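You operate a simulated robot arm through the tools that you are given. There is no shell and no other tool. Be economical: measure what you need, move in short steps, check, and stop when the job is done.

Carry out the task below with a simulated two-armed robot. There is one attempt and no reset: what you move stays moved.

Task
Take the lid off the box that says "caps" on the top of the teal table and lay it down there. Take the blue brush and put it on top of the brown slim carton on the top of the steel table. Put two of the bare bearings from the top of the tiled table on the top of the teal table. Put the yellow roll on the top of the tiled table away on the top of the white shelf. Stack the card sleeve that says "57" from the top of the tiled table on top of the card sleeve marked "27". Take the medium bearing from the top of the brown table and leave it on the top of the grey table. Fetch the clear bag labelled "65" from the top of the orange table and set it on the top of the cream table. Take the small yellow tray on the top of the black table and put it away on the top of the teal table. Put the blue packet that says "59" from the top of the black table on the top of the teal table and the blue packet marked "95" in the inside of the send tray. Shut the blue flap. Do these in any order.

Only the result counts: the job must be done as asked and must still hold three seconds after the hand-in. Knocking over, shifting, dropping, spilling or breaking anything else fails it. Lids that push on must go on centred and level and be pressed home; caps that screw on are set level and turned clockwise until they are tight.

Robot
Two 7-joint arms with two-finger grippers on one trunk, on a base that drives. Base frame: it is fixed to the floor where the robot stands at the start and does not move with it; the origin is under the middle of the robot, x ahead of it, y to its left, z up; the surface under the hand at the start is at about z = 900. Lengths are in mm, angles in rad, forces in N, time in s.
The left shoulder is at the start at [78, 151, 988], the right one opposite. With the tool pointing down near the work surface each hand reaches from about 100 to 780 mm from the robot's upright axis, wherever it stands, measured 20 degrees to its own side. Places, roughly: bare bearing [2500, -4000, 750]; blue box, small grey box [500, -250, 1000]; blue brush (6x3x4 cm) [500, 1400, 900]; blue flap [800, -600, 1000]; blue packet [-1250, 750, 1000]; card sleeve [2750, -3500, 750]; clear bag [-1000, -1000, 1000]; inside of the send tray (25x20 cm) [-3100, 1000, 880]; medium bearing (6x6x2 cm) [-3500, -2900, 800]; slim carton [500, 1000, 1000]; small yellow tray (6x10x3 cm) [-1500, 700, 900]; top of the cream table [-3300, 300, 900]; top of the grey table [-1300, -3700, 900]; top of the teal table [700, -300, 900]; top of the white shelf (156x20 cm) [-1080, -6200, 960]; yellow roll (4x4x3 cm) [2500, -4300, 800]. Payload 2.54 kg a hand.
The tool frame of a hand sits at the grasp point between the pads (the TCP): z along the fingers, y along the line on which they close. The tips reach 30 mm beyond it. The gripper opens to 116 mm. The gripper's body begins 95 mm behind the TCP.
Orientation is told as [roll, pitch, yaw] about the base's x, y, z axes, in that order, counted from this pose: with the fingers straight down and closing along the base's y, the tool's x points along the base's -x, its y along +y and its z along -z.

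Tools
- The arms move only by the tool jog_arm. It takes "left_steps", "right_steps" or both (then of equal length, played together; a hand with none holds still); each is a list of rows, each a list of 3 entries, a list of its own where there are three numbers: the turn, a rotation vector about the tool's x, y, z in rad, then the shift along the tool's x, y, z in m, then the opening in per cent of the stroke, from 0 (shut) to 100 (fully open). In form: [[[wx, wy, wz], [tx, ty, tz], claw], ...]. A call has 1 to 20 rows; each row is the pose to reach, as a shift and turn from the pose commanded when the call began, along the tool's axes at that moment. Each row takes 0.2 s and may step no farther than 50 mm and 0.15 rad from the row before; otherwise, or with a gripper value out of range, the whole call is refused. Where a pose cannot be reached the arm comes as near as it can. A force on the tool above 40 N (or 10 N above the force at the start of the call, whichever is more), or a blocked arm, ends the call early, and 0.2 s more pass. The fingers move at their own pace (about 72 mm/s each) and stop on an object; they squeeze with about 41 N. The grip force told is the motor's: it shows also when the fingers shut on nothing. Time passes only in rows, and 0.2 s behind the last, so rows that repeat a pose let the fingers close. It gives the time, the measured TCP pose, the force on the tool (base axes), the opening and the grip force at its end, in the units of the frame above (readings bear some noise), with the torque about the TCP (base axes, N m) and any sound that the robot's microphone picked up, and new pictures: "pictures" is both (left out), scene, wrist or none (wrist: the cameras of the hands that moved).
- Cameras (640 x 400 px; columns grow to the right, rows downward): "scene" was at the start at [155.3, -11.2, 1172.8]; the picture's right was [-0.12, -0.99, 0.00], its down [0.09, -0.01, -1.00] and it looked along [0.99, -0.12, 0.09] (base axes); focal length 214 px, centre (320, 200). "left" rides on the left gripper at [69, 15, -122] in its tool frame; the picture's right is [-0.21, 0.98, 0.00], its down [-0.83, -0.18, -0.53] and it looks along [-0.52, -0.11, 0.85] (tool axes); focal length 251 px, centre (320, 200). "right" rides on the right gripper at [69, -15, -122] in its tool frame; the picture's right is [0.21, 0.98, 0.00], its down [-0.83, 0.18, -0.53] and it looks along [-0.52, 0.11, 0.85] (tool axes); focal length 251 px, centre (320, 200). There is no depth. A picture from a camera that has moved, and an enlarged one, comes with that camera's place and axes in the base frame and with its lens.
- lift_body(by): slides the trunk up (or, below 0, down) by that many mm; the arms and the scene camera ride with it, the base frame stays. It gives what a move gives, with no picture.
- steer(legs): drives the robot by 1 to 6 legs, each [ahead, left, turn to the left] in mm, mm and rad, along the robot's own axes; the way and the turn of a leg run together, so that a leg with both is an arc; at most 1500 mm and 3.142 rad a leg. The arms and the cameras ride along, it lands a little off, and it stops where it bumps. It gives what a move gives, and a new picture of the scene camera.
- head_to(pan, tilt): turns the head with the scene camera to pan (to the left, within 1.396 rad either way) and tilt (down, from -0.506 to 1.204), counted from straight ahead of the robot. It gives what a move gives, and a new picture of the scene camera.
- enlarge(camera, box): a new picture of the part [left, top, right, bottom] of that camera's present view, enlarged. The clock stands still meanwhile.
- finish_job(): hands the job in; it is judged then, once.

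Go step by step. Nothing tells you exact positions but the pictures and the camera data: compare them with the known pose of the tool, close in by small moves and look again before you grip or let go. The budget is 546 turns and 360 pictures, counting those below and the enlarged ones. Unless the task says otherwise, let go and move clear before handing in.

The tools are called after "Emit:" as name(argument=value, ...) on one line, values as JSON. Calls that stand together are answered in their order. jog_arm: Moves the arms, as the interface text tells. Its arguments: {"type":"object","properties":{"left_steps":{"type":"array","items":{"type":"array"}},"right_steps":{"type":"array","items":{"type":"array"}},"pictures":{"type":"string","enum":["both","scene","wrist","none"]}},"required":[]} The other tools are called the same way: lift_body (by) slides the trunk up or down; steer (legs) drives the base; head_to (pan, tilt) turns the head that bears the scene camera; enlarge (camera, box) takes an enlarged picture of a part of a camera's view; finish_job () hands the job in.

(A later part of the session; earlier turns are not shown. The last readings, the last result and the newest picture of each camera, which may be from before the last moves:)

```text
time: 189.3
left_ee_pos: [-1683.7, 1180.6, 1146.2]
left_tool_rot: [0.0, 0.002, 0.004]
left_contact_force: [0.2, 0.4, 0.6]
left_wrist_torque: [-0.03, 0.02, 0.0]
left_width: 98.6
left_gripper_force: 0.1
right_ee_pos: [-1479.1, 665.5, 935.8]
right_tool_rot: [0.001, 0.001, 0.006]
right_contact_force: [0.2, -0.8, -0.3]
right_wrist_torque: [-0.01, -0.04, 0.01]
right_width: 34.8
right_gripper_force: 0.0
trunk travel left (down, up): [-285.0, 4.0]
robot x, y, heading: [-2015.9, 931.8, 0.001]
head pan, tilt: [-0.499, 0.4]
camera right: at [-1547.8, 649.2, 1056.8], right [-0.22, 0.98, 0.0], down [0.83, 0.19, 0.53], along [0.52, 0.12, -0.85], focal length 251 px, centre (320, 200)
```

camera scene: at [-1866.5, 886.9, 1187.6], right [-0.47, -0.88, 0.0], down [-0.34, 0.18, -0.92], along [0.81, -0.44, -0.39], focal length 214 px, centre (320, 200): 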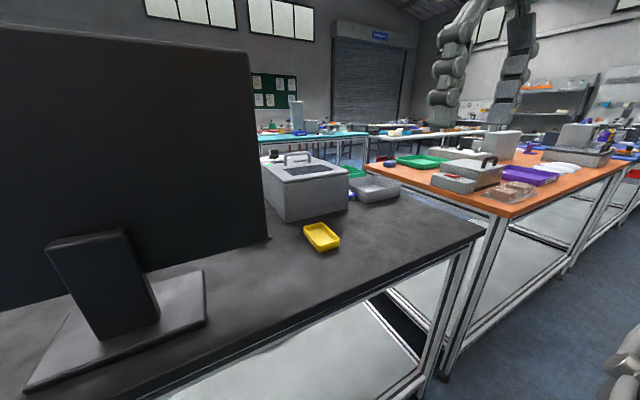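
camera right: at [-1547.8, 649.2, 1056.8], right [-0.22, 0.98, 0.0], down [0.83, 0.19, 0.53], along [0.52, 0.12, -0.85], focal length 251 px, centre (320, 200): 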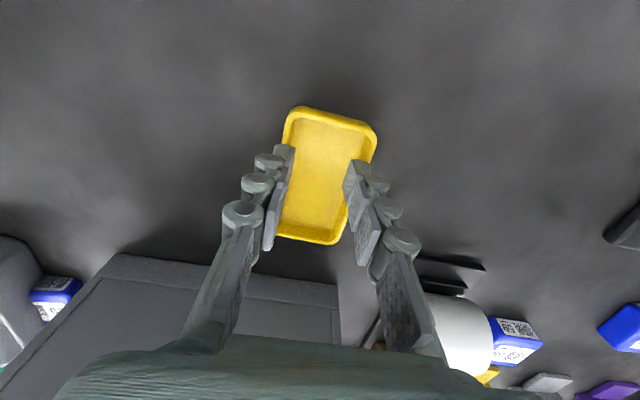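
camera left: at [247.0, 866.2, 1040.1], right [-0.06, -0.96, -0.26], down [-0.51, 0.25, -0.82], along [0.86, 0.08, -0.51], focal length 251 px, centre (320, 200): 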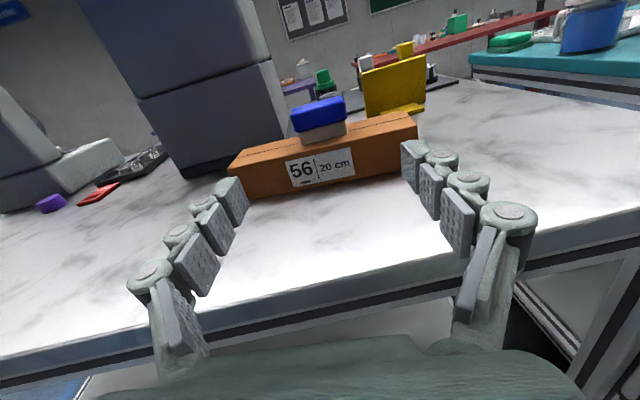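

The fingers closed above the tray: this table is lower than I thought (≈870). I reopen, descend about 30 mm and close again.

Emit:
jog_arm(right_steps=[[[0, 0, 0], [0, 0, 0], 70], [[0, 0, 0], [0, 0, 0], 85], [[0, 0, 0], [-0.004, 0.002, 0.01], 85], [[0, 0, 0], [-0.006, 0.002, 0.02], 85], [[0, 0, 0], [-0.006, 0.002, 0.027], 85]], pictures="wrist")

```text
time: 190.5
left_ee_pos: [-1685.8, 1180.6, 1146.0]
left_tool_rot: [-0.001, 0.001, 0.007]
left_contact_force: [0.9, -0.2, 0.1]
left_wrist_torque: [-0.03, 0.01, 0.0]
left_width: 98.6
left_gripper_force: 0.1
right_ee_pos: [-1473.0, 667.4, 906.6]
right_tool_rot: [-0.001, 0.002, 0.004]
right_contact_force: [-0.4, -0.1, -0.1]
right_wrist_torque: [0.03, -0.02, 0.0]
right_width: 98.6
right_gripper_force: 0.0
trunk travel left (down, up): [-285.0, 4.0]
robot x, y, heading: [-2014.7, 930.2, 0.004]
head pan, tilt: [-0.499, 0.4]
camera right: at [-1542.1, 651.2, 1029.1], right [-0.22, 0.98, 0.0], down [0.83, 0.19, 0.53], along [0.52, 0.12, -0.85], focal length 251 px, centre (320, 200)
```

right: 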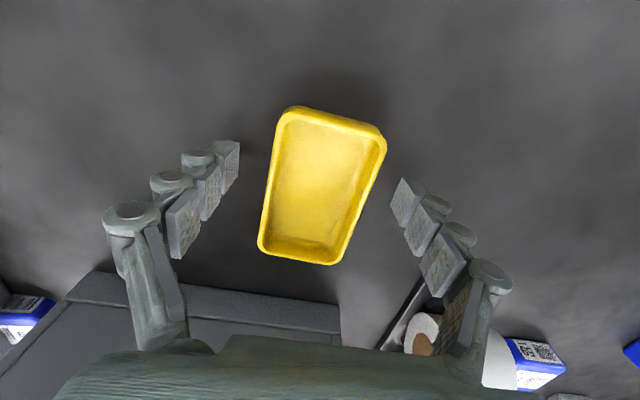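

Emit:
jog_arm(right_steps=[[[0, 0, 0], [-0.001, 0.001, 0.005], 85], [[0, 0, 0], [-0.001, 0.001, 0.005], 55], [[0, 0, 0], [-0.001, 0.001, 0.005], 35], [[0, 0, 0], [-0.001, 0.001, 0.005], 35], [[0, 0, 0], [-0.001, 0.001, 0.005], 35]], pictures="wrist")

```text
time: 191.8
left_ee_pos: [-1687.7, 1180.9, 1146.9]
left_tool_rot: [-0.001, -0.001, 0.006]
left_contact_force: [0.1, 0.7, 0.5]
left_wrist_torque: [0.0, -0.01, -0.01]
left_width: 98.6
left_gripper_force: 0.0
right_ee_pos: [-1471.1, 669.9, 907.8]
right_tool_rot: [0.002, -0.01, 0.003]
right_contact_force: [-6.3, 1.2, 16.6]
right_wrist_torque: [-0.26, 0.56, -0.22]
right_width: 59.2
right_gripper_force: 41.1
trunk travel left (down, up): [-285.0, 4.0]
robot x, y, heading: [-2014.2, 930.4, 0.001]
head pan, tilt: [-0.499, 0.4]
stopped in row 5 (right hand): the force on the tool passed its limit at 41 N (the readings are from after the stop); the commanded pose is now the measured one
camera right: at [-1541.7, 653.8, 1028.9], right [-0.22, 0.98, 0.0], down [0.82, 0.18, 0.54], along [0.53, 0.12, -0.84], focal length 251 px, centre (320, 200)
```

right: 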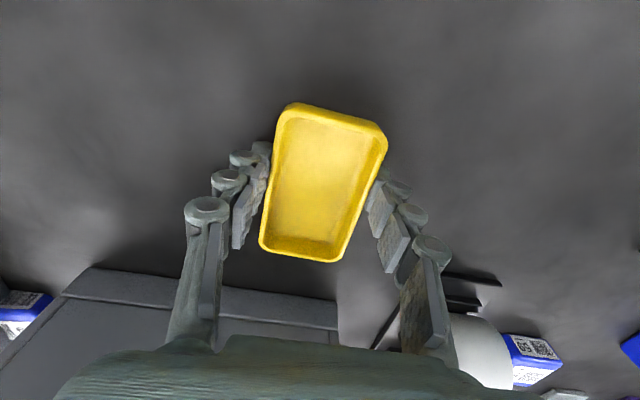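

Gripped at 59 mm. Lifting.

Emit:
jog_arm(right_steps=[[[0, 0, 0], [0, 0, -0.02], 35], [[0, 0, 0], [0, 0, -0.06], 35], [[0, 0, 0], [0, 0, -0.11], 35], [[0, 0, 0], [0, 0, -0.16], 35], [[0, 0, 0], [0.03, -0.01, -0.19], 35]], pictures="wrist")

```text
time: 192.9
left_ee_pos: [-1685.3, 1181.3, 1146.3]
left_tool_rot: [0.002, 0.003, 0.004]
left_contact_force: [-0.1, -0.6, -0.9]
left_wrist_torque: [0.0, 0.01, -0.05]
left_width: 98.3
left_gripper_force: 0.1
right_ee_pos: [-1501.9, 659.3, 1096.3]
right_tool_rot: [0.002, -0.006, 0.004]
right_contact_force: [0.2, 0.2, -1.1]
right_wrist_torque: [-0.01, -0.01, 0.02]
right_width: 59.0
right_gripper_force: 41.0
trunk travel left (down, up): [-285.0, 4.0]
robot x, y, heading: [-2019.2, 930.0, 0.009]
head pan, tilt: [-0.499, 0.4]
camera right: at [-1572.2, 642.9, 1217.8], right [-0.22, 0.98, 0.0], down [0.82, 0.18, 0.54], along [0.53, 0.12, -0.84], focal length 251 px, centre (320, 200)
```

right: 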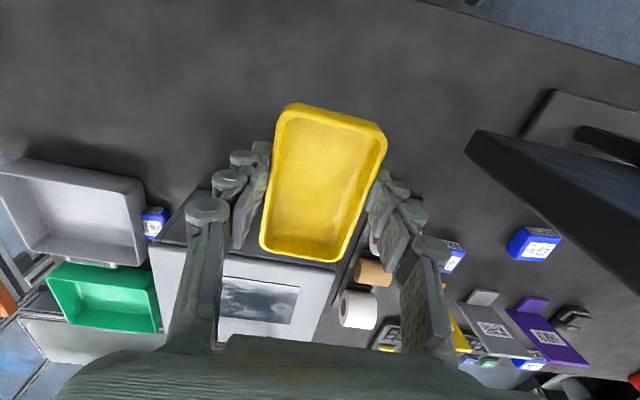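

I hold the tray. Packets 59 and 95 are better reached from the front, so I drive back round the table end.

Emit:
steer(legs=[[0, 1500, 0], [0, 40, 0], [1500, 0, 0], [150, 0, 0], [0, 0, 3.14], [0, 1500, 0]])

Emit:
head_to(pan=0, tilt=0.5)

```text
time: 196.1
left_ee_pos: [-1684.0, 1295.4, 1146.1]
left_tool_rot: [0.001, 0.002, 0.001]
left_contact_force: [0.2, 0.0, -0.3]
left_wrist_torque: [0.01, 0.03, -0.03]
left_width: 98.4
left_gripper_force: 0.1
right_ee_pos: [-1501.7, 761.5, 1096.4]
right_tool_rot: [-0.01, -0.008, -0.017]
right_contact_force: [-1.0, -6.6, -0.1]
right_wrist_torque: [0.33, -0.09, 0.09]
right_width: 58.7
right_gripper_force: 41.1
trunk travel left (down, up): [-285.0, 4.0]
robot x, y, heading: [-2015.5, 1044.3, 0.002]
head pan, tilt: [-0.499, 0.4]
stopped in leg 1: the force on the tool passed its limit at 49 N (the readings are from after the stop); the commanded pose is now the measured one
camera scene: at [-1867.5, 1000.5, 1187.6], right [-0.48, -0.88, 0.0], down [-0.34, 0.19, -0.92], along [0.81, -0.44, -0.39], focal length 214 px, centre (320, 200)
```

scene: 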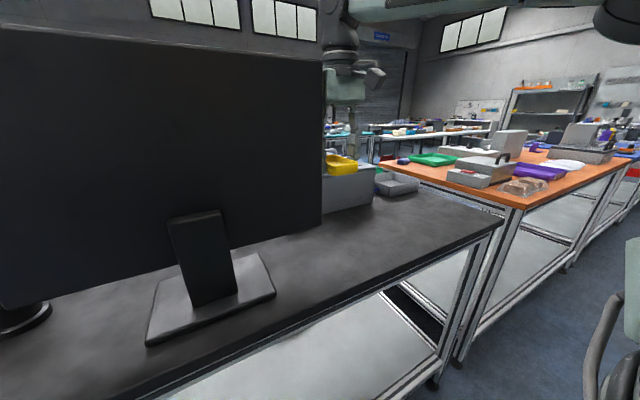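

```text
time: 197.0
left_ee_pos: [-1685.8, 1292.8, 1144.9]
left_tool_rot: [0.002, 0.002, 0.002]
left_contact_force: [-0.4, 0.0, -0.4]
left_wrist_torque: [0.01, 0.01, 0.0]
left_width: 98.7
left_gripper_force: 0.2
right_ee_pos: [-1502.0, 762.7, 1094.7]
right_tool_rot: [-0.008, -0.009, -0.015]
right_contact_force: [-1.0, -12.6, 1.4]
right_wrist_torque: [0.65, -0.07, 0.09]
right_width: 59.0
right_gripper_force: 41.3
trunk travel left (down, up): [-285.0, 4.0]
robot x, y, heading: [-2019.6, 1046.0, 0.002]
head pan, tilt: [0.0, 0.499]
camera scene: at [-1857.9, 1044.0, 1178.5], right [0.0, -1.0, 0.0], down [-0.48, 0.0, -0.88], along [0.88, 0.0, -0.48], focal length 214 px, centre (320, 200)
```

scene: 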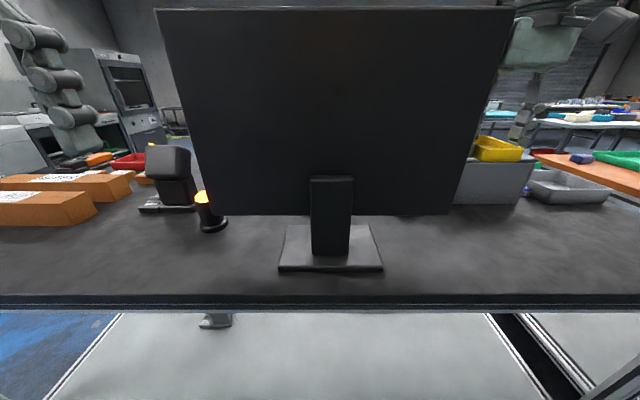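

The raised tray hand bumped the monitor's edge; the monitor's stand appears where it was. I back away and pull the hand in before driving on.

Emit:
steer(legs=[[0, -60, 0]])

Emit:
jog_arm(right_steps=[[[0, 0, 0], [0.045, 0, 0], 35], [[0, 0, 0], [0.09, 0, 0], 35], [[0, 0, 0], [0.135, 0, 0], 35], [[0, 0, 0], [0.18, 0, -0.01], 35], [[0, 0, 0], [0.22, 0, -0.03], 35]], pictures="wrist")

Emit:
head_to(pan=0, tilt=0.48)

```text
time: 198.2
left_ee_pos: [-1683.3, 1236.0, 1145.1]
left_tool_rot: [-0.001, 0.001, 0.001]
left_contact_force: [0.4, -1.2, 1.3]
left_wrist_torque: [0.01, 0.01, 0.03]
left_width: 98.7
left_gripper_force: 0.0
right_ee_pos: [-1501.6, 705.6, 1096.2]
right_tool_rot: [-0.009, -0.009, -0.016]
right_contact_force: [1.1, -0.6, -0.6]
right_wrist_torque: [0.07, 0.04, 0.01]
right_width: 59.1
right_gripper_force: 40.6
trunk travel left (down, up): [-285.0, 4.0]
robot x, y, heading: [-2018.0, 986.2, 0.002]
head pan, tilt: [0.0, 0.499]
camera scene: at [-1857.5, 986.5, 1178.5], right [0.0, -1.0, 0.0], down [-0.48, 0.0, -0.88], along [0.88, 0.0, -0.48], focal length 214 px, centre (320, 200)
```

scene: 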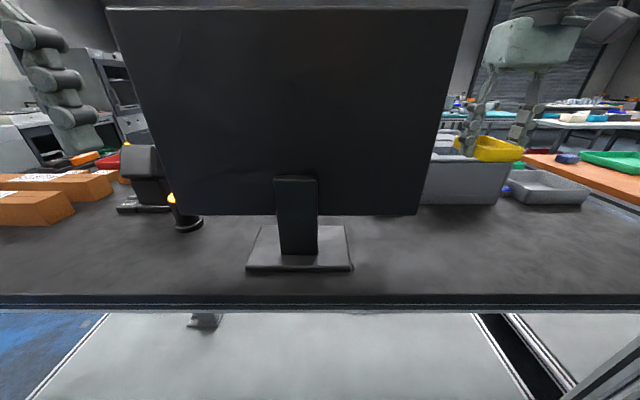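

```text
time: 199.4
left_ee_pos: [-1684.8, 1235.5, 1145.7]
left_tool_rot: [0.001, 0.002, -0.001]
left_contact_force: [-0.6, 0.8, 0.6]
left_wrist_torque: [0.0, -0.04, 0.02]
left_width: 98.6
left_gripper_force: 0.0
right_ee_pos: [-1720.6, 708.7, 1123.1]
right_tool_rot: [-0.011, -0.011, -0.014]
right_contact_force: [0.1, -0.8, 0.8]
right_wrist_torque: [0.01, 0.0, 0.01]
right_width: 59.1
right_gripper_force: 40.8
trunk travel left (down, up): [-285.0, 4.0]
robot x, y, heading: [-2017.5, 990.5, 0.002]
head pan, tilt: [0.0, 0.499]
camera right: at [-1792.2, 694.8, 1244.0], right [-0.2, 0.98, -0.01], down [0.82, 0.17, 0.54], along [0.53, 0.1, -0.84], focal length 251 px, centre (320, 200)
```

right: 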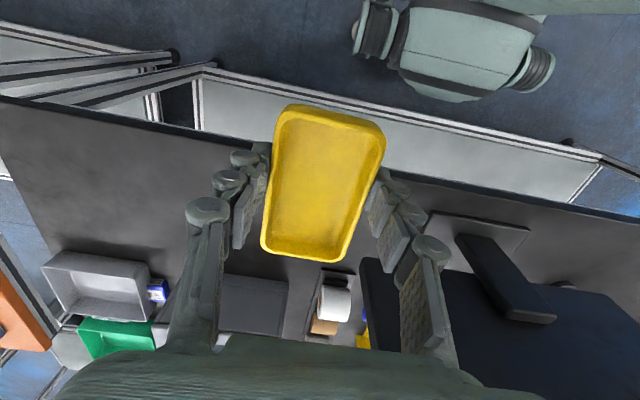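

```text
time: 200.1
left_ee_pos: [-1684.6, 1236.1, 1145.5]
left_tool_rot: [-0.001, 0.002, 0.0]
left_contact_force: [-0.7, 0.4, 0.3]
left_wrist_torque: [0.01, 0.0, 0.01]
left_width: 98.5
left_gripper_force: 0.0
right_ee_pos: [-1720.5, 708.6, 1122.0]
right_tool_rot: [-0.008, -0.009, -0.014]
right_contact_force: [-0.6, 0.0, -0.8]
right_wrist_torque: [0.01, 0.03, 0.0]
right_width: 58.5
right_gripper_force: 41.0
trunk travel left (down, up): [-285.0, 4.0]
robot x, y, heading: [-2012.8, 985.4, -0.001]
head pan, tilt: [0.0, 0.48]
camera scene: at [-1857.1, 986.9, 1180.2], right [0.0, -1.0, 0.0], down [-0.46, 0.0, -0.89], along [0.89, 0.0, -0.46], focal length 214 px, centre (320, 200)
```

scene: 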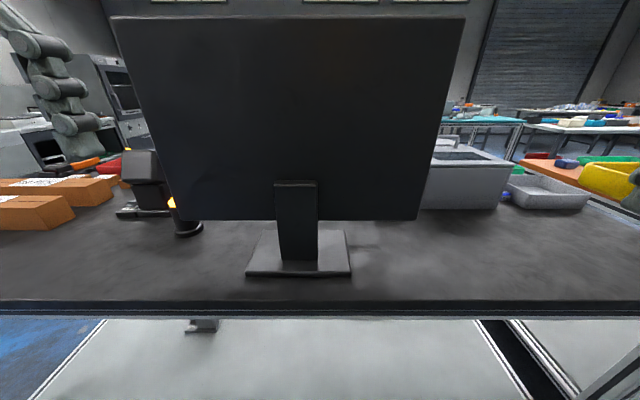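

Emit:
steer(legs=[[0, 1470, 0], [1500, 0, 0], [150, 0, 0], [0, 0, 3.14], [0, 1450, 0]])

Emit:
head_to(pan=0, tilt=0.4)

```text
time: 244.0
left_ee_pos: [-599.9, 688.0, 1146.5]
left_tool_rot: [0.0, 0.002, -3.094]
left_contact_force: [0.4, 0.1, 0.4]
left_wrist_torque: [-0.01, -0.03, 0.02]
left_width: 98.4
left_gripper_force: 0.1
right_ee_pos: [-588.0, 1215.8, 1124.0]
right_tool_rot: [-0.009, -0.009, -3.109]
right_contact_force: [0.7, 0.1, -0.7]
right_wrist_torque: [0.0, -0.02, 0.02]
right_width: 59.0
right_gripper_force: 40.6
trunk travel left (down, up): [-285.0, 4.0]
robot x, y, heading: [-277.0, 948.5, -3.097]
head pan, tilt: [0.0, 0.48]
camera scene: at [-436.6, 942.9, 1180.2], right [-0.05, 1.0, 0.0], down [0.46, 0.02, -0.89], along [-0.89, -0.04, -0.46], focal length 214 px, centre (320, 200)
```

scene: 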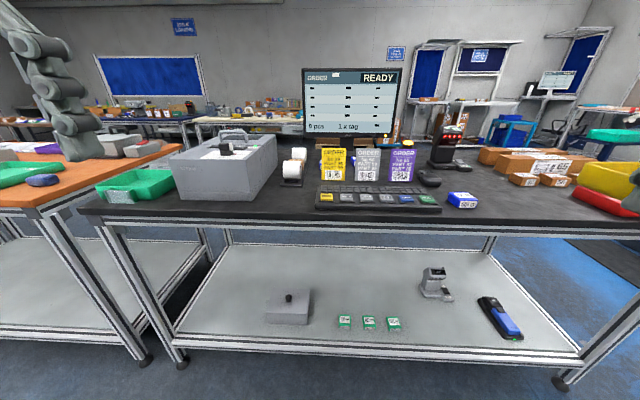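

```text
time: 244.6
left_ee_pos: [-599.5, 686.5, 1146.0]
left_tool_rot: [0.001, 0.003, -3.095]
left_contact_force: [0.3, -0.4, -0.2]
left_wrist_torque: [0.02, 0.03, -0.04]
left_width: 98.8
left_gripper_force: 0.1
right_ee_pos: [-587.0, 1216.0, 1122.1]
right_tool_rot: [-0.008, -0.01, -3.108]
right_contact_force: [0.6, -0.3, -0.9]
right_wrist_torque: [0.01, 0.0, 0.0]
right_width: 58.9
right_gripper_force: 40.9
trunk travel left (down, up): [-285.0, 4.0]
robot x, y, heading: [-278.5, 953.5, -3.097]
head pan, tilt: [0.0, 0.4]
camera scene: at [-437.9, 942.9, 1187.6], right [-0.05, 1.0, 0.0], down [0.39, 0.02, -0.92], along [-0.92, -0.04, -0.39], focal length 214 px, centre (320, 200)
```

scene: 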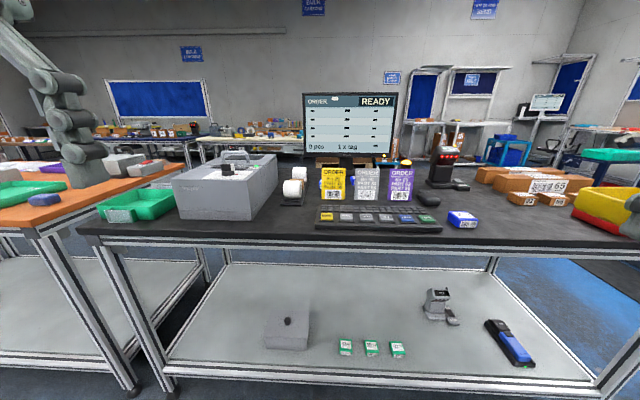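

Emit:
steer(legs=[[0, -245, -0.045], [285, 0, 0]])

Emit:
enlarge(camera="left", box=[0, 0, 640, 400])

Emit:
head_to(pan=0.3, tilt=0.4)

```text
time: 249.2
left_ee_pos: [-898.9, 950.7, 1144.8]
left_tool_rot: [0.001, 0.002, -3.138]
left_contact_force: [-0.8, -0.2, -0.4]
left_wrist_torque: [-0.02, -0.04, -0.01]
left_width: 98.3
left_gripper_force: 0.0
right_ee_pos: [-866.6, 1478.0, 1122.7]
right_tool_rot: [-0.01, -0.009, 3.133]
right_contact_force: [-0.7, -0.6, -0.7]
right_wrist_torque: [0.0, -0.04, -0.04]
right_width: 58.8
right_gripper_force: 41.4
trunk travel left (down, up): [-285.0, 4.0]
robot x, y, heading: [-565.4, 1200.9, -3.136]
head pan, tilt: [0.0, 0.4]
camera scene: at [-727.9, 1199.0, 1187.5], right [0.0, 1.0, 0.0], down [0.39, 0.0, -0.92], along [-0.92, 0.0, -0.39], focal length 214 px, centre (320, 200)
```

scene: 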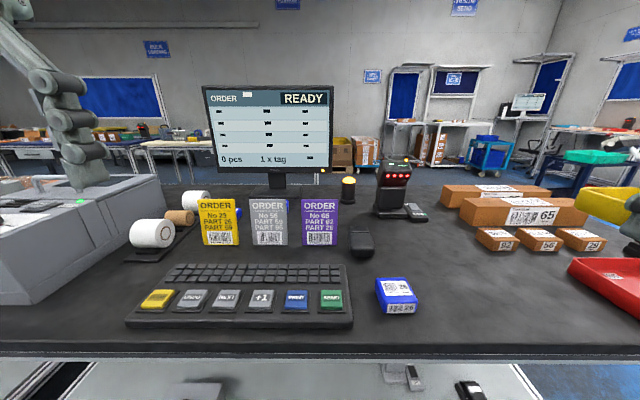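

```text
1.00 times, centred on (320, 200) of left (not enlarged: the box is as wide or as high as the picture)
camera zoom: at [-832.6, 935.5, 1268.2], right [-0.21, -0.98, 0.0], down [-0.83, 0.18, 0.53], along [-0.52, 0.11, -0.85], focal length 251 px, centre (320, 200)
```

zoom: 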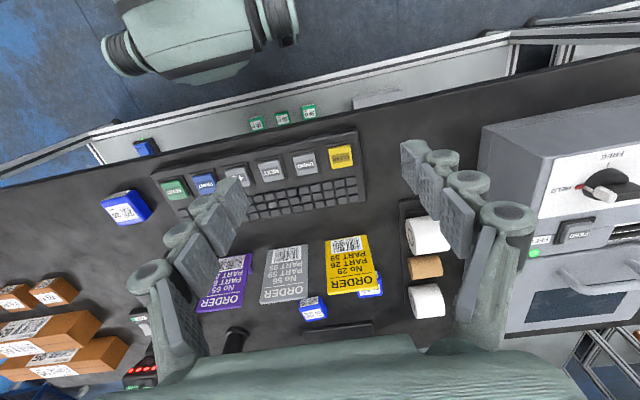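

```text
time: 250.0
left_ee_pos: [-900.0, 951.3, 1145.6]
left_tool_rot: [0.0, 0.002, -3.137]
left_contact_force: [0.3, 0.8, -0.5]
left_wrist_torque: [0.0, 0.02, 0.0]
left_width: 98.5
left_gripper_force: 0.2
right_ee_pos: [-865.7, 1478.6, 1122.0]
right_tool_rot: [-0.009, -0.008, 3.132]
right_contact_force: [1.2, 0.2, -0.2]
right_wrist_torque: [0.05, 0.01, 0.01]
right_width: 59.0
right_gripper_force: 41.2
trunk travel left (down, up): [-285.0, 4.0]
robot x, y, heading: [-568.7, 1199.1, -3.137]
head pan, tilt: [0.3, 0.4]
camera scene: at [-723.1, 1171.7, 1187.6], right [-0.3, 0.95, 0.0], down [0.37, 0.12, -0.92], along [-0.88, -0.28, -0.39], focal length 214 px, centre (320, 200)
```

scene: 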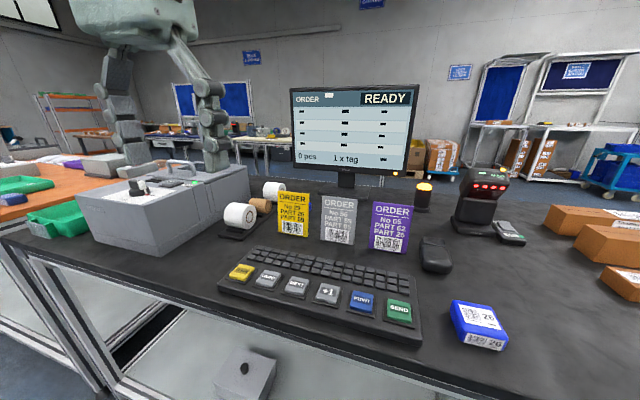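

Emit:
jog_arm(left_steps=[[[0, 0, 0], [-0.045, 0.004, 0.01], 85], [[0, 0, 0], [-0.09, 0.008, 0.02], 85], [[0, 0, 0], [-0.135, 0.012, 0.03], 85], [[0, 0, 0], [-0.18, 0.016, 0.04], 85], [[0, 0, 0], [-0.225, 0.02, 0.05], 85], [[0, 0, 0], [-0.27, 0.024, 0.06], 85], [[0, 0, 0], [-0.315, 0.028, 0.07], 85], [[0, 0, 0], [-0.355, 0.033, 0.08], 85], [[0, 0, 0], [-0.391, 0.033, 0.085], 85]], pictures="both")

```text
time: 252.0
left_ee_pos: [-1276.7, 917.9, 1061.4]
left_tool_rot: [0.001, 0.0, -3.14]
left_contact_force: [0.7, -0.1, 0.5]
left_wrist_torque: [0.0, 0.05, 0.01]
left_width: 98.6
left_gripper_force: 0.0
left hand out of reach, approached as far as the arm can: row 9
right_ee_pos: [-865.7, 1479.3, 1122.2]
right_tool_rot: [-0.01, -0.009, 3.132]
right_contact_force: [0.3, 0.5, -1.0]
right_wrist_torque: [0.01, 0.02, 0.02]
right_width: 58.7
right_gripper_force: 40.6
trunk travel left (down, up): [-285.0, 4.0]
robot x, y, heading: [-567.0, 1204.1, -3.135]
head pan, tilt: [0.3, 0.4]
camera scene: at [-722.7, 1171.7, 1187.6], right [-0.3, 0.95, 0.0], down [0.37, 0.12, -0.92], along [-0.88, -0.28, -0.39], focal length 214 px, centre (320, 200)
camera left: at [-1209.3, 902.4, 1183.6], right [-0.21, -0.98, 0.0], down [-0.83, 0.18, 0.53], along [-0.52, 0.11, -0.85], focal length 251 px, centre (320, 200)
```

scene: 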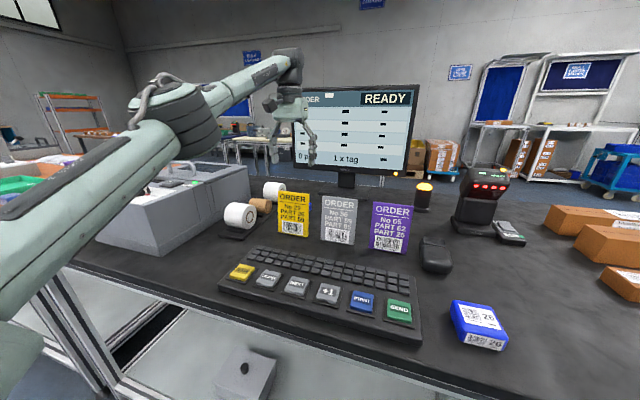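
left: 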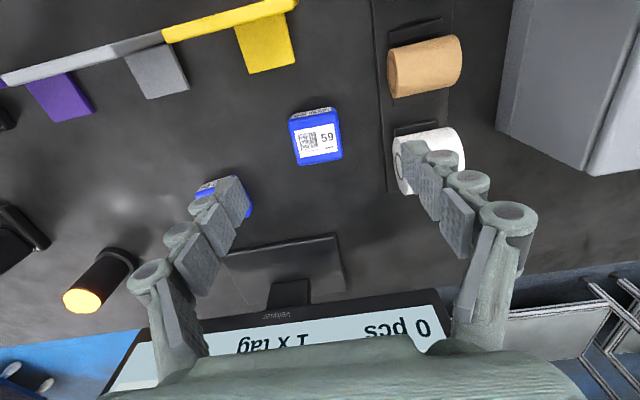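

Packet 59 is clearly at about [-1301,928]. I shift the base slightly left and ahead to bring it into reach.

Emit:
steer(legs=[[15, 70, 0]])

Emit:
jog_arm(left_steps=[[[0, 0, 0], [-0.005, -0.04, 0.02], 85], [[0, 0, 0], [-0.008, -0.08, 0.04], 85], [[0, 0, 0], [-0.01, -0.08, 0.08], 85]], pictures="wrist")

```text
time: 253.3
left_ee_pos: [-1290.7, 846.1, 1062.1]
left_tool_rot: [0.0, 0.0, -3.136]
left_contact_force: [-0.2, -0.4, -0.9]
left_wrist_torque: [0.06, -0.02, 0.03]
left_width: 98.5
left_gripper_force: 0.0
right_ee_pos: [-879.6, 1407.7, 1123.1]
right_tool_rot: [-0.01, -0.01, 3.132]
right_contact_force: [-0.1, -0.4, -0.8]
right_wrist_torque: [0.01, -0.01, -0.03]
right_width: 58.8
right_gripper_force: 41.3
trunk travel left (down, up): [-285.0, 4.0]
robot x, y, heading: [-580.3, 1129.9, -3.134]
head pan, tilt: [0.3, 0.4]
camera scene: at [-737.5, 1101.5, 1187.6], right [-0.3, 0.95, 0.0], down [0.37, 0.12, -0.92], along [-0.88, -0.28, -0.39], focal length 214 px, centre (320, 200)
```

scene: 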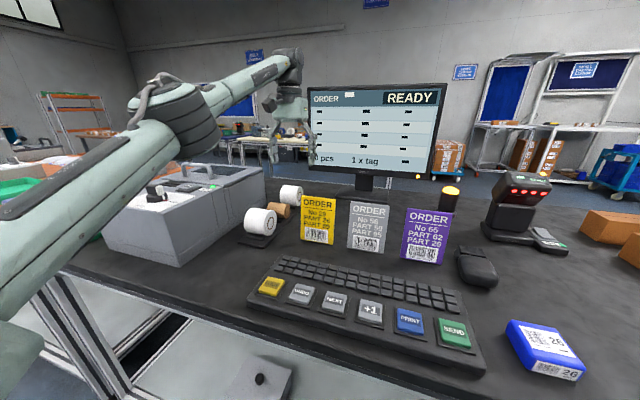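

```text
time: 254.2
left_ee_pos: [-1303.7, 924.2, 982.9]
left_tool_rot: [-0.001, 0.002, -3.134]
left_contact_force: [-0.1, 0.3, -0.2]
left_wrist_torque: [0.01, -0.04, -0.01]
left_width: 98.6
left_gripper_force: 0.2
right_ee_pos: [-880.0, 1408.2, 1121.5]
right_tool_rot: [-0.01, -0.009, 3.133]
right_contact_force: [1.1, 0.1, -0.7]
right_wrist_torque: [-0.01, 0.01, -0.02]
right_width: 58.9
right_gripper_force: 40.8
trunk travel left (down, up): [-285.0, 4.0]
robot x, y, heading: [-584.2, 1131.7, -3.136]
head pan, tilt: [0.3, 0.4]
camera left: at [-1236.4, 910.1, 1104.2], right [-0.21, -0.98, 0.0], down [-0.83, 0.18, 0.53], along [-0.52, 0.11, -0.85], focal length 251 px, centre (320, 200)
```

left: 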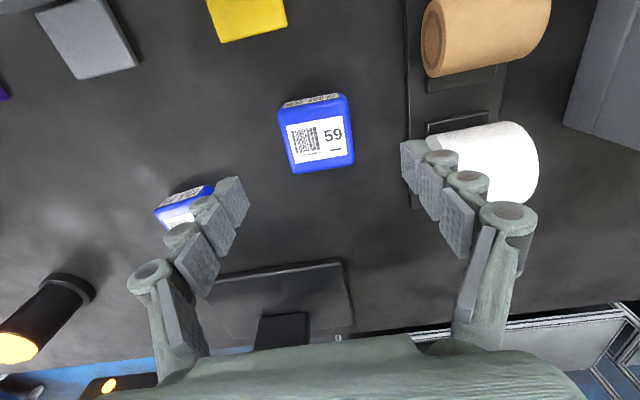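

Emit:
jog_arm(left_steps=[[[0, 0, 0], [0.002, -0.002, 0.02], 65], [[0, 0, 0], [0.003, -0.002, 0.045], 65], [[0, 0, 0], [0.003, -0.002, 0.065], 65]], pictures="wrist")

```text
time: 254.9
left_ee_pos: [-1299.0, 928.8, 916.0]
left_tool_rot: [0.001, 0.001, -3.134]
left_contact_force: [-0.2, 0.7, 1.4]
left_wrist_torque: [-0.01, 0.0, -0.03]
left_width: 75.3
left_gripper_force: 0.0
right_ee_pos: [-880.6, 1408.9, 1123.1]
right_tool_rot: [-0.008, -0.009, 3.134]
right_contact_force: [0.1, 0.1, -1.0]
right_wrist_torque: [0.02, 0.0, -0.02]
right_width: 58.9
right_gripper_force: 40.7
trunk travel left (down, up): [-285.0, 4.0]
robot x, y, heading: [-583.4, 1132.6, -3.129]
head pan, tilt: [0.3, 0.4]
camera left: at [-1231.8, 912.7, 1038.3], right [-0.21, -0.98, 0.0], down [-0.83, 0.18, 0.53], along [-0.52, 0.11, -0.85], focal length 251 px, centre (320, 200)
```

left: 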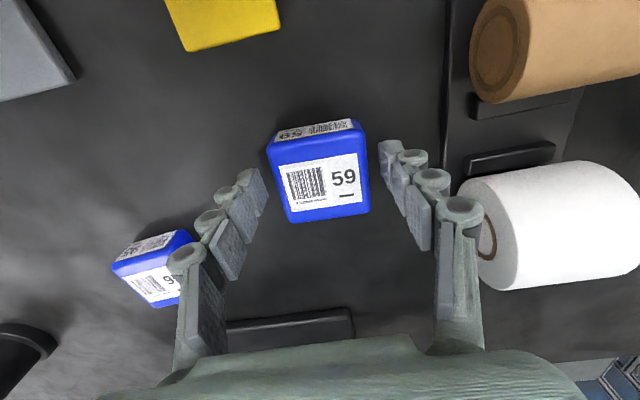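

Emit:
jog_arm(left_steps=[[[0, 0, 0], [0.001, 0, 0.006], 65], [[0, 0, 0], [0.001, 0, 0.006], 40], [[0, 0, 0], [0.001, 0, 0.006], 25], [[0, 0, 0], [0.001, 0, 0.006], 25], [[0, 0, 0], [0.001, 0, 0.006], 25]], pictures="none")

Emit:
jog_arm(left_steps=[[[0, 0, 0], [0, 0, -0.02], 25], [[0, 0, 0], [0, 0, -0.06], 25], [[0, 0, 0], [0, 0, -0.11], 25], [[0, 0, 0], [0, 0, -0.16], 25], [[0, 0, 0], [0, 0, -0.19], 25]], pictures="wrist")

```text
time: 256.1
left_ee_pos: [-1298.4, 928.4, 909.8]
left_tool_rot: [-0.001, 0.001, -3.135]
left_contact_force: [0.9, -1.1, 0.1]
left_wrist_torque: [0.05, 0.01, 0.0]
left_width: 55.0
left_gripper_force: 41.6
right_ee_pos: [-880.2, 1409.3, 1123.0]
right_tool_rot: [-0.009, -0.008, 3.132]
right_contact_force: [0.2, -0.3, -0.2]
right_wrist_torque: [0.0, -0.01, -0.01]
right_width: 59.0
right_gripper_force: 40.6
trunk travel left (down, up): [-285.0, 4.0]
robot x, y, heading: [-581.3, 1135.0, -3.14]
head pan, tilt: [0.3, 0.4]
```

```text
time: 257.4
left_ee_pos: [-1292.2, 930.1, 1086.8]
left_tool_rot: [-0.001, 0.002, -3.135]
left_contact_force: [-0.2, -1.0, -2.2]
left_wrist_torque: [0.02, -0.01, -0.02]
left_width: 55.2
left_gripper_force: 40.5
left hand out of reach, approached as far as the arm can: row 5
right_ee_pos: [-880.7, 1408.6, 1121.9]
right_tool_rot: [-0.01, -0.009, 3.134]
right_contact_force: [-0.4, -0.3, -0.9]
right_wrist_torque: [0.02, 0.0, -0.01]
right_width: 58.9
right_gripper_force: 40.6
trunk travel left (down, up): [-285.0, 4.0]
robot x, y, heading: [-582.3, 1135.4, -3.135]
head pan, tilt: [0.3, 0.4]
camera left: at [-1225.3, 914.2, 1208.6], right [-0.21, -0.98, 0.0], down [-0.83, 0.18, 0.53], along [-0.52, 0.11, -0.85], focal length 251 px, centre (320, 200)
```

left: 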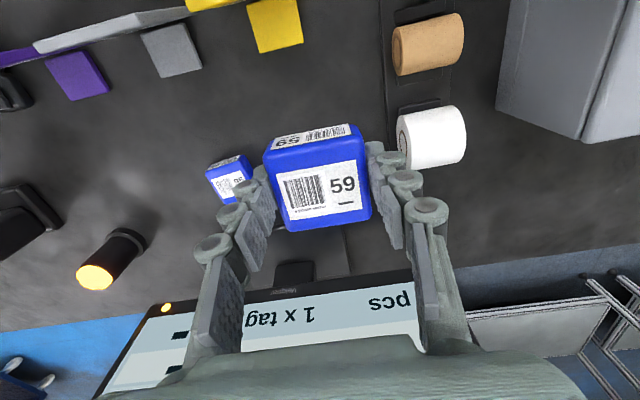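

Packet 59 held. I retract, drive back to the teal table and face it.

Emit:
jog_arm(left_steps=[[[0, 0, 0], [0.045, 0, -0.01], 25], [[0, 0, 0], [0.09, 0, -0.02], 25], [[0, 0, 0], [0.135, 0, -0.03], 25], [[0, 0, 0], [0.18, 0, -0.04], 25], [[0, 0, 0], [0.225, 0, -0.05], 25], [[0, 0, 0], [0.27, 0, -0.06], 25], [[0, 0, 0], [0.315, 0, -0.06], 25], [[0, 0, 0], [0.36, 0, -0.06], 25]], pictures="none")

Emit:
steer(legs=[[-260, 0, 0], [0, 1075, 0], [0, 0, 3.138]])

Emit:
head_to(pan=0, tilt=0.6)

```text
time: 259.1
left_ee_pos: [-928.4, 933.7, 1151.4]
left_tool_rot: [-0.001, -0.001, -3.135]
left_contact_force: [-0.1, 0.3, -1.9]
left_wrist_torque: [0.0, -0.01, -0.01]
left_width: 55.2
left_gripper_force: 41.5
right_ee_pos: [-879.3, 1408.2, 1121.6]
right_tool_rot: [-0.009, -0.012, 3.132]
right_contact_force: [0.0, 0.0, -0.9]
right_wrist_torque: [0.0, 0.01, 0.0]
right_width: 59.0
right_gripper_force: 40.9
trunk travel left (down, up): [-285.0, 4.0]
robot x, y, heading: [-582.6, 1128.0, -3.136]
head pan, tilt: [0.3, 0.4]
```

```text
time: 278.6
left_ee_pos: [36.4, 271.9, 1151.2]
left_tool_rot: [0.0, 0.0, -0.012]
left_contact_force: [-0.1, 0.2, -2.4]
left_wrist_torque: [-0.01, 0.02, 0.03]
left_width: 55.0
left_gripper_force: 41.3
right_ee_pos: [-20.8, -204.0, 1123.2]
right_tool_rot: [-0.009, -0.008, -0.026]
right_contact_force: [-0.2, 0.2, -0.4]
right_wrist_torque: [0.01, 0.03, -0.01]
right_width: 59.0
right_gripper_force: 41.0
trunk travel left (down, up): [-285.0, 4.0]
robot x, y, heading: [-312.9, 77.7, -0.014]
head pan, tilt: [0.3, 0.4]
camera scene: at [-156.8, 103.6, 1187.6], right [0.29, -0.96, 0.0], down [-0.37, -0.11, -0.92], along [0.88, 0.26, -0.39], focal length 214 px, centre (320, 200)
```

scene: 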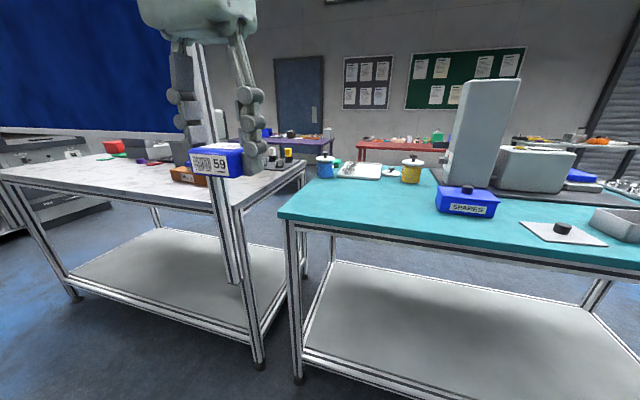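

```text
time: 279.4
left_ee_pos: [39.1, 270.0, 1151.4]
left_tool_rot: [0.0, 0.0, -0.01]
left_contact_force: [0.4, -0.1, -1.2]
left_wrist_torque: [-0.03, 0.02, 0.0]
left_width: 55.0
left_gripper_force: 41.1
right_ee_pos: [-20.5, -203.2, 1122.7]
right_tool_rot: [-0.008, -0.008, -0.026]
right_contact_force: [0.5, 0.3, -0.6]
right_wrist_torque: [-0.02, 0.02, 0.0]
right_width: 58.8
right_gripper_force: 40.8
trunk travel left (down, up): [-285.0, 4.0]
robot x, y, heading: [-318.4, 75.6, -0.009]
head pan, tilt: [0.0, 0.6]
camera scene: at [-157.2, 76.2, 1169.4], right [-0.01, -1.0, 0.0], down [-0.56, 0.01, -0.83], along [0.83, -0.01, -0.56], focal length 214 px, centre (320, 200)
```

scene: 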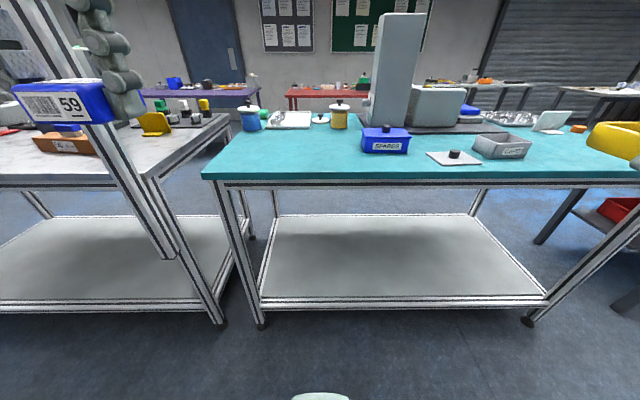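

Emit:
steer(legs=[[315, 20, 0.01]])

Emit:
jog_arm(left_steps=[[[0, 0, 0], [-0.03, -0.01, 0.03], 25], [[0, 0, 0], [-0.06, -0.02, 0.06], 25], [[0, 0, 0], [-0.08, -0.03, 0.1], 25], [[0, 0, 0], [-0.09, -0.03, 0.14], 25], [[0, 0, 0], [-0.09, -0.03, 0.16], 25], [[0, 0, 0], [-0.09, -0.03, 0.18], 25]], pictures="both")

```text
time: 281.5
left_ee_pos: [350.5, 289.5, 1148.6]
left_tool_rot: [0.0, 0.001, -0.005]
left_contact_force: [0.7, 0.2, -1.8]
left_wrist_torque: [0.03, 0.07, 0.0]
left_width: 55.3
left_gripper_force: 41.1
right_ee_pos: [297.8, -185.4, 1123.0]
right_tool_rot: [-0.008, -0.009, -0.019]
right_contact_force: [0.9, 0.1, -0.5]
right_wrist_torque: [0.02, 0.05, 0.0]
right_width: 58.8
right_gripper_force: 40.7
trunk travel left (down, up): [-285.0, 4.0]
robot x, y, heading: [-1.5, 89.6, -0.003]
head pan, tilt: [0.0, 0.6]
camera scene: at [157.9, 94.6, 1169.3], right [0.0, -1.0, 0.0], down [-0.57, 0.0, -0.82], along [0.82, 0.0, -0.57], focal length 214 px, centre (320, 200)
```

scene: 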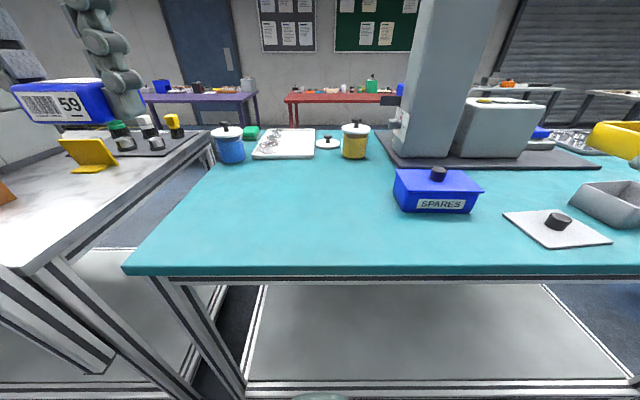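

```text
time: 283.1
left_ee_pos: [423.6, 227.6, 999.1]
left_tool_rot: [0.035, -0.062, -0.02]
left_contact_force: [-0.1, -0.2, -2.4]
left_wrist_torque: [-0.01, 0.02, -0.01]
left_width: 54.9
left_gripper_force: 40.5
right_ee_pos: [272.5, -216.9, 1121.1]
right_tool_rot: [0.024, -0.033, -0.024]
right_contact_force: [-0.8, -0.5, -1.1]
right_wrist_torque: [0.0, -0.02, 0.01]
right_width: 58.6
right_gripper_force: 40.6
trunk travel left (down, up): [-285.0, 4.0]
robot x, y, heading: [-0.5, 89.5, -0.005]
head pan, tilt: [0.0, 0.6]
stopped in row 6 (left hand): the arm was blocked; the commanded pose is now the measured one
camera scene: at [133.2, 60.9, 1172.5], right [-0.01, -1.0, -0.03], down [-0.54, 0.03, -0.84], along [0.84, 0.01, -0.54], focal length 214 px, centre (320, 200)
camera left: at [344.9, 238.7, 1117.9], right [0.23, 0.97, 0.05], down [0.79, -0.22, 0.58], along [0.57, -0.09, -0.82], focal length 251 px, centre (320, 200)
```

scene: 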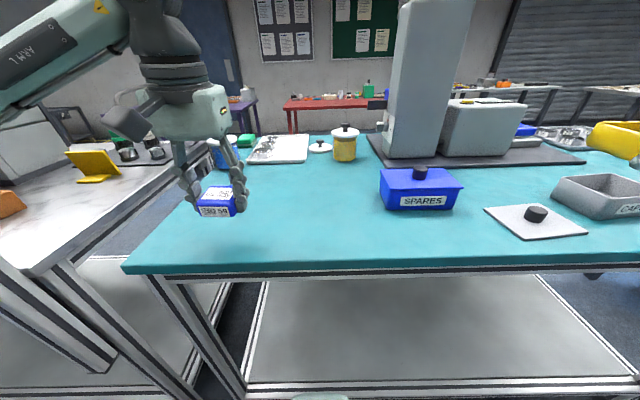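
left: 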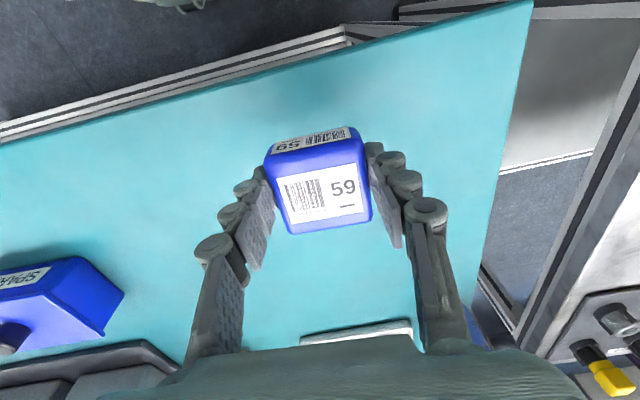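

The left arm's elbow met the screen post. I shift the base to the right to free it.

Emit:
steer(legs=[[0, -110, 0]])

Emit:
head_to(pan=0.9, tilt=0.3)

```text
time: 284.8
left_ee_pos: [441.2, 145.6, 977.4]
left_tool_rot: [0.002, -0.021, -0.01]
left_contact_force: [0.2, -0.3, -2.1]
left_wrist_torque: [-0.01, -0.01, 0.03]
left_width: 55.2
left_gripper_force: 40.8
right_ee_pos: [294.7, -295.8, 1123.0]
right_tool_rot: [-0.01, -0.008, -0.02]
right_contact_force: [0.9, 0.1, -0.6]
right_wrist_torque: [-0.01, 0.04, 0.02]
right_width: 58.7
right_gripper_force: 40.8
trunk travel left (down, up): [-285.0, 4.0]
robot x, y, heading: [-1.2, -14.6, -0.006]
head pan, tilt: [0.0, 0.6]
camera scene: at [156.8, -16.5, 1169.3], right [-0.01, -1.0, 0.0], down [-0.56, 0.0, -0.83], along [0.82, 0.0, -0.57], focal length 214 px, centre (320, 200)
```

scene: 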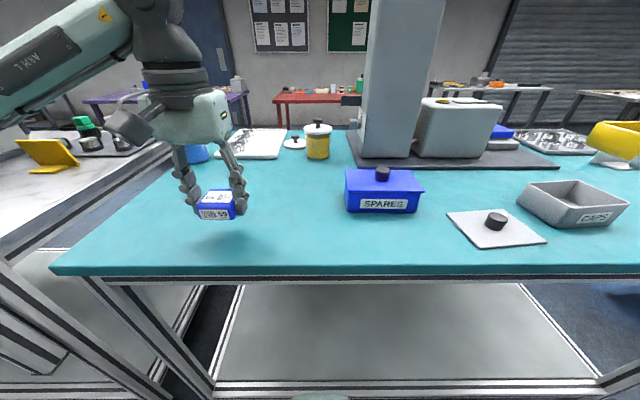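

```text
time: 286.0
left_ee_pos: [441.3, 145.4, 976.4]
left_tool_rot: [0.003, -0.022, -0.011]
left_contact_force: [0.4, 0.7, -2.1]
left_wrist_torque: [0.02, 0.03, 0.02]
left_width: 54.8
left_gripper_force: 40.7
right_ee_pos: [295.8, -295.4, 1122.3]
right_tool_rot: [-0.008, -0.009, -0.022]
right_contact_force: [0.4, 0.5, -0.3]
right_wrist_torque: [0.01, -0.03, -0.03]
right_width: 58.9
right_gripper_force: 40.5
trunk travel left (down, up): [-285.0, 4.0]
robot x, y, heading: [-1.8, -14.5, -0.005]
head pan, tilt: [0.901, 0.3]
camera scene: at [126.9, 57.1, 1196.8], right [0.78, -0.63, 0.0], down [-0.19, -0.23, -0.96], along [0.6, 0.74, -0.3], focal length 214 px, centre (320, 200)
```

scene: 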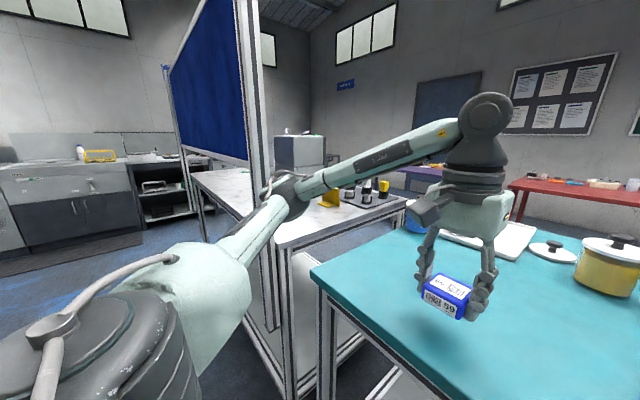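

The robot is upright and free again. I lower packet 59 onto the teal table here.

Emit:
jog_arm(left_steps=[[[0, 0.022, 0], [0, 0, 0.02], 25], [[0, 0.022, 0], [0, 0, 0.032], 25], [[0, 0.022, 0], [0, 0, 0.036], 25], [[0, 0.022, 0], [0, 0, 0.039], 25], [[0, 0.022, 0], [0, 0, 0.042], 25]], pictures="none")

```text
time: 287.2
left_ee_pos: [442.5, 146.1, 935.3]
left_tool_rot: [0.001, 0.001, -0.01]
left_contact_force: [0.0, 0.2, -2.4]
left_wrist_torque: [0.0, 0.05, -0.01]
left_width: 54.8
left_gripper_force: 40.9
right_ee_pos: [294.7, -294.6, 1122.9]
right_tool_rot: [-0.01, -0.009, -0.019]
right_contact_force: [-0.4, 0.0, -1.1]
right_wrist_torque: [0.0, 0.04, -0.02]
right_width: 58.5
right_gripper_force: 41.5
trunk travel left (down, up): [-285.0, 4.0]
robot x, y, heading: [0.6, -14.1, -0.006]
head pan, tilt: [0.901, 0.3]
```

Emit:
jog_arm(left_steps=[[[0, 0, 0], [0, 0, 0.002], 25], [[0, 0, 0], [0, 0, 0.004], 25], [[0, 0, 0], [0, 0, 0.006], 25]], pictures="wrist")

```text
time: 288.0
left_ee_pos: [442.2, 146.8, 929.8]
left_tool_rot: [0.002, 0.0, -0.011]
left_contact_force: [-0.7, -0.5, -2.0]
left_wrist_torque: [0.02, 0.0, 0.0]
left_width: 55.0
left_gripper_force: 41.2
right_ee_pos: [294.8, -295.2, 1123.0]
right_tool_rot: [-0.009, -0.009, -0.022]
right_contact_force: [0.8, -0.6, -0.8]
right_wrist_torque: [0.01, 0.04, -0.01]
right_width: 58.8
right_gripper_force: 40.8
trunk travel left (down, up): [-285.0, 4.0]
robot x, y, heading: [-2.4, -13.9, -0.007]
head pan, tilt: [0.901, 0.3]
camera left: at [372.5, 161.3, 1052.7], right [0.23, 0.97, 0.0], down [0.82, -0.19, 0.53], along [0.52, -0.12, -0.85], focal length 251 px, centre (320, 200)
```

left: 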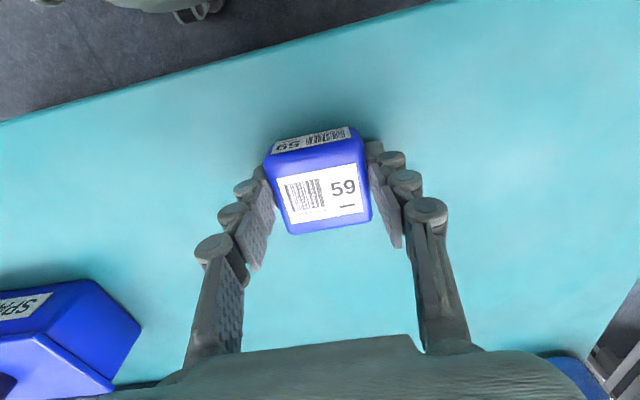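

Emit:
jog_arm(left_steps=[[[0, 0, 0], [0, 0, 0.003], 25], [[0, 0, 0], [0, 0, 0.006], 25], [[0, 0, 0], [0, 0, 0.009], 25], [[0, 0, 0], [0, 0, 0.012], 25]], pictures="none")

```text
time: 288.7
left_ee_pos: [443.0, 145.6, 928.8]
left_tool_rot: [0.0, -0.011, -0.009]
left_contact_force: [-6.4, 0.1, 19.0]
left_wrist_torque: [0.25, 0.55, 0.02]
left_width: 55.1
left_gripper_force: 41.2
right_ee_pos: [292.6, -296.5, 1122.8]
right_tool_rot: [-0.007, -0.013, -0.02]
right_contact_force: [0.0, 0.8, -0.5]
right_wrist_torque: [0.04, 0.03, -0.04]
right_width: 59.0
right_gripper_force: 41.2
trunk travel left (down, up): [-285.0, 4.0]
robot x, y, heading: [0.1, -15.4, -0.003]
head pan, tilt: [0.901, 0.3]
stopped in row 3 (left hand): the force on the tool passed its limit at 45 N (the readings are from after the stop); the commanded pose is now the measured one
```

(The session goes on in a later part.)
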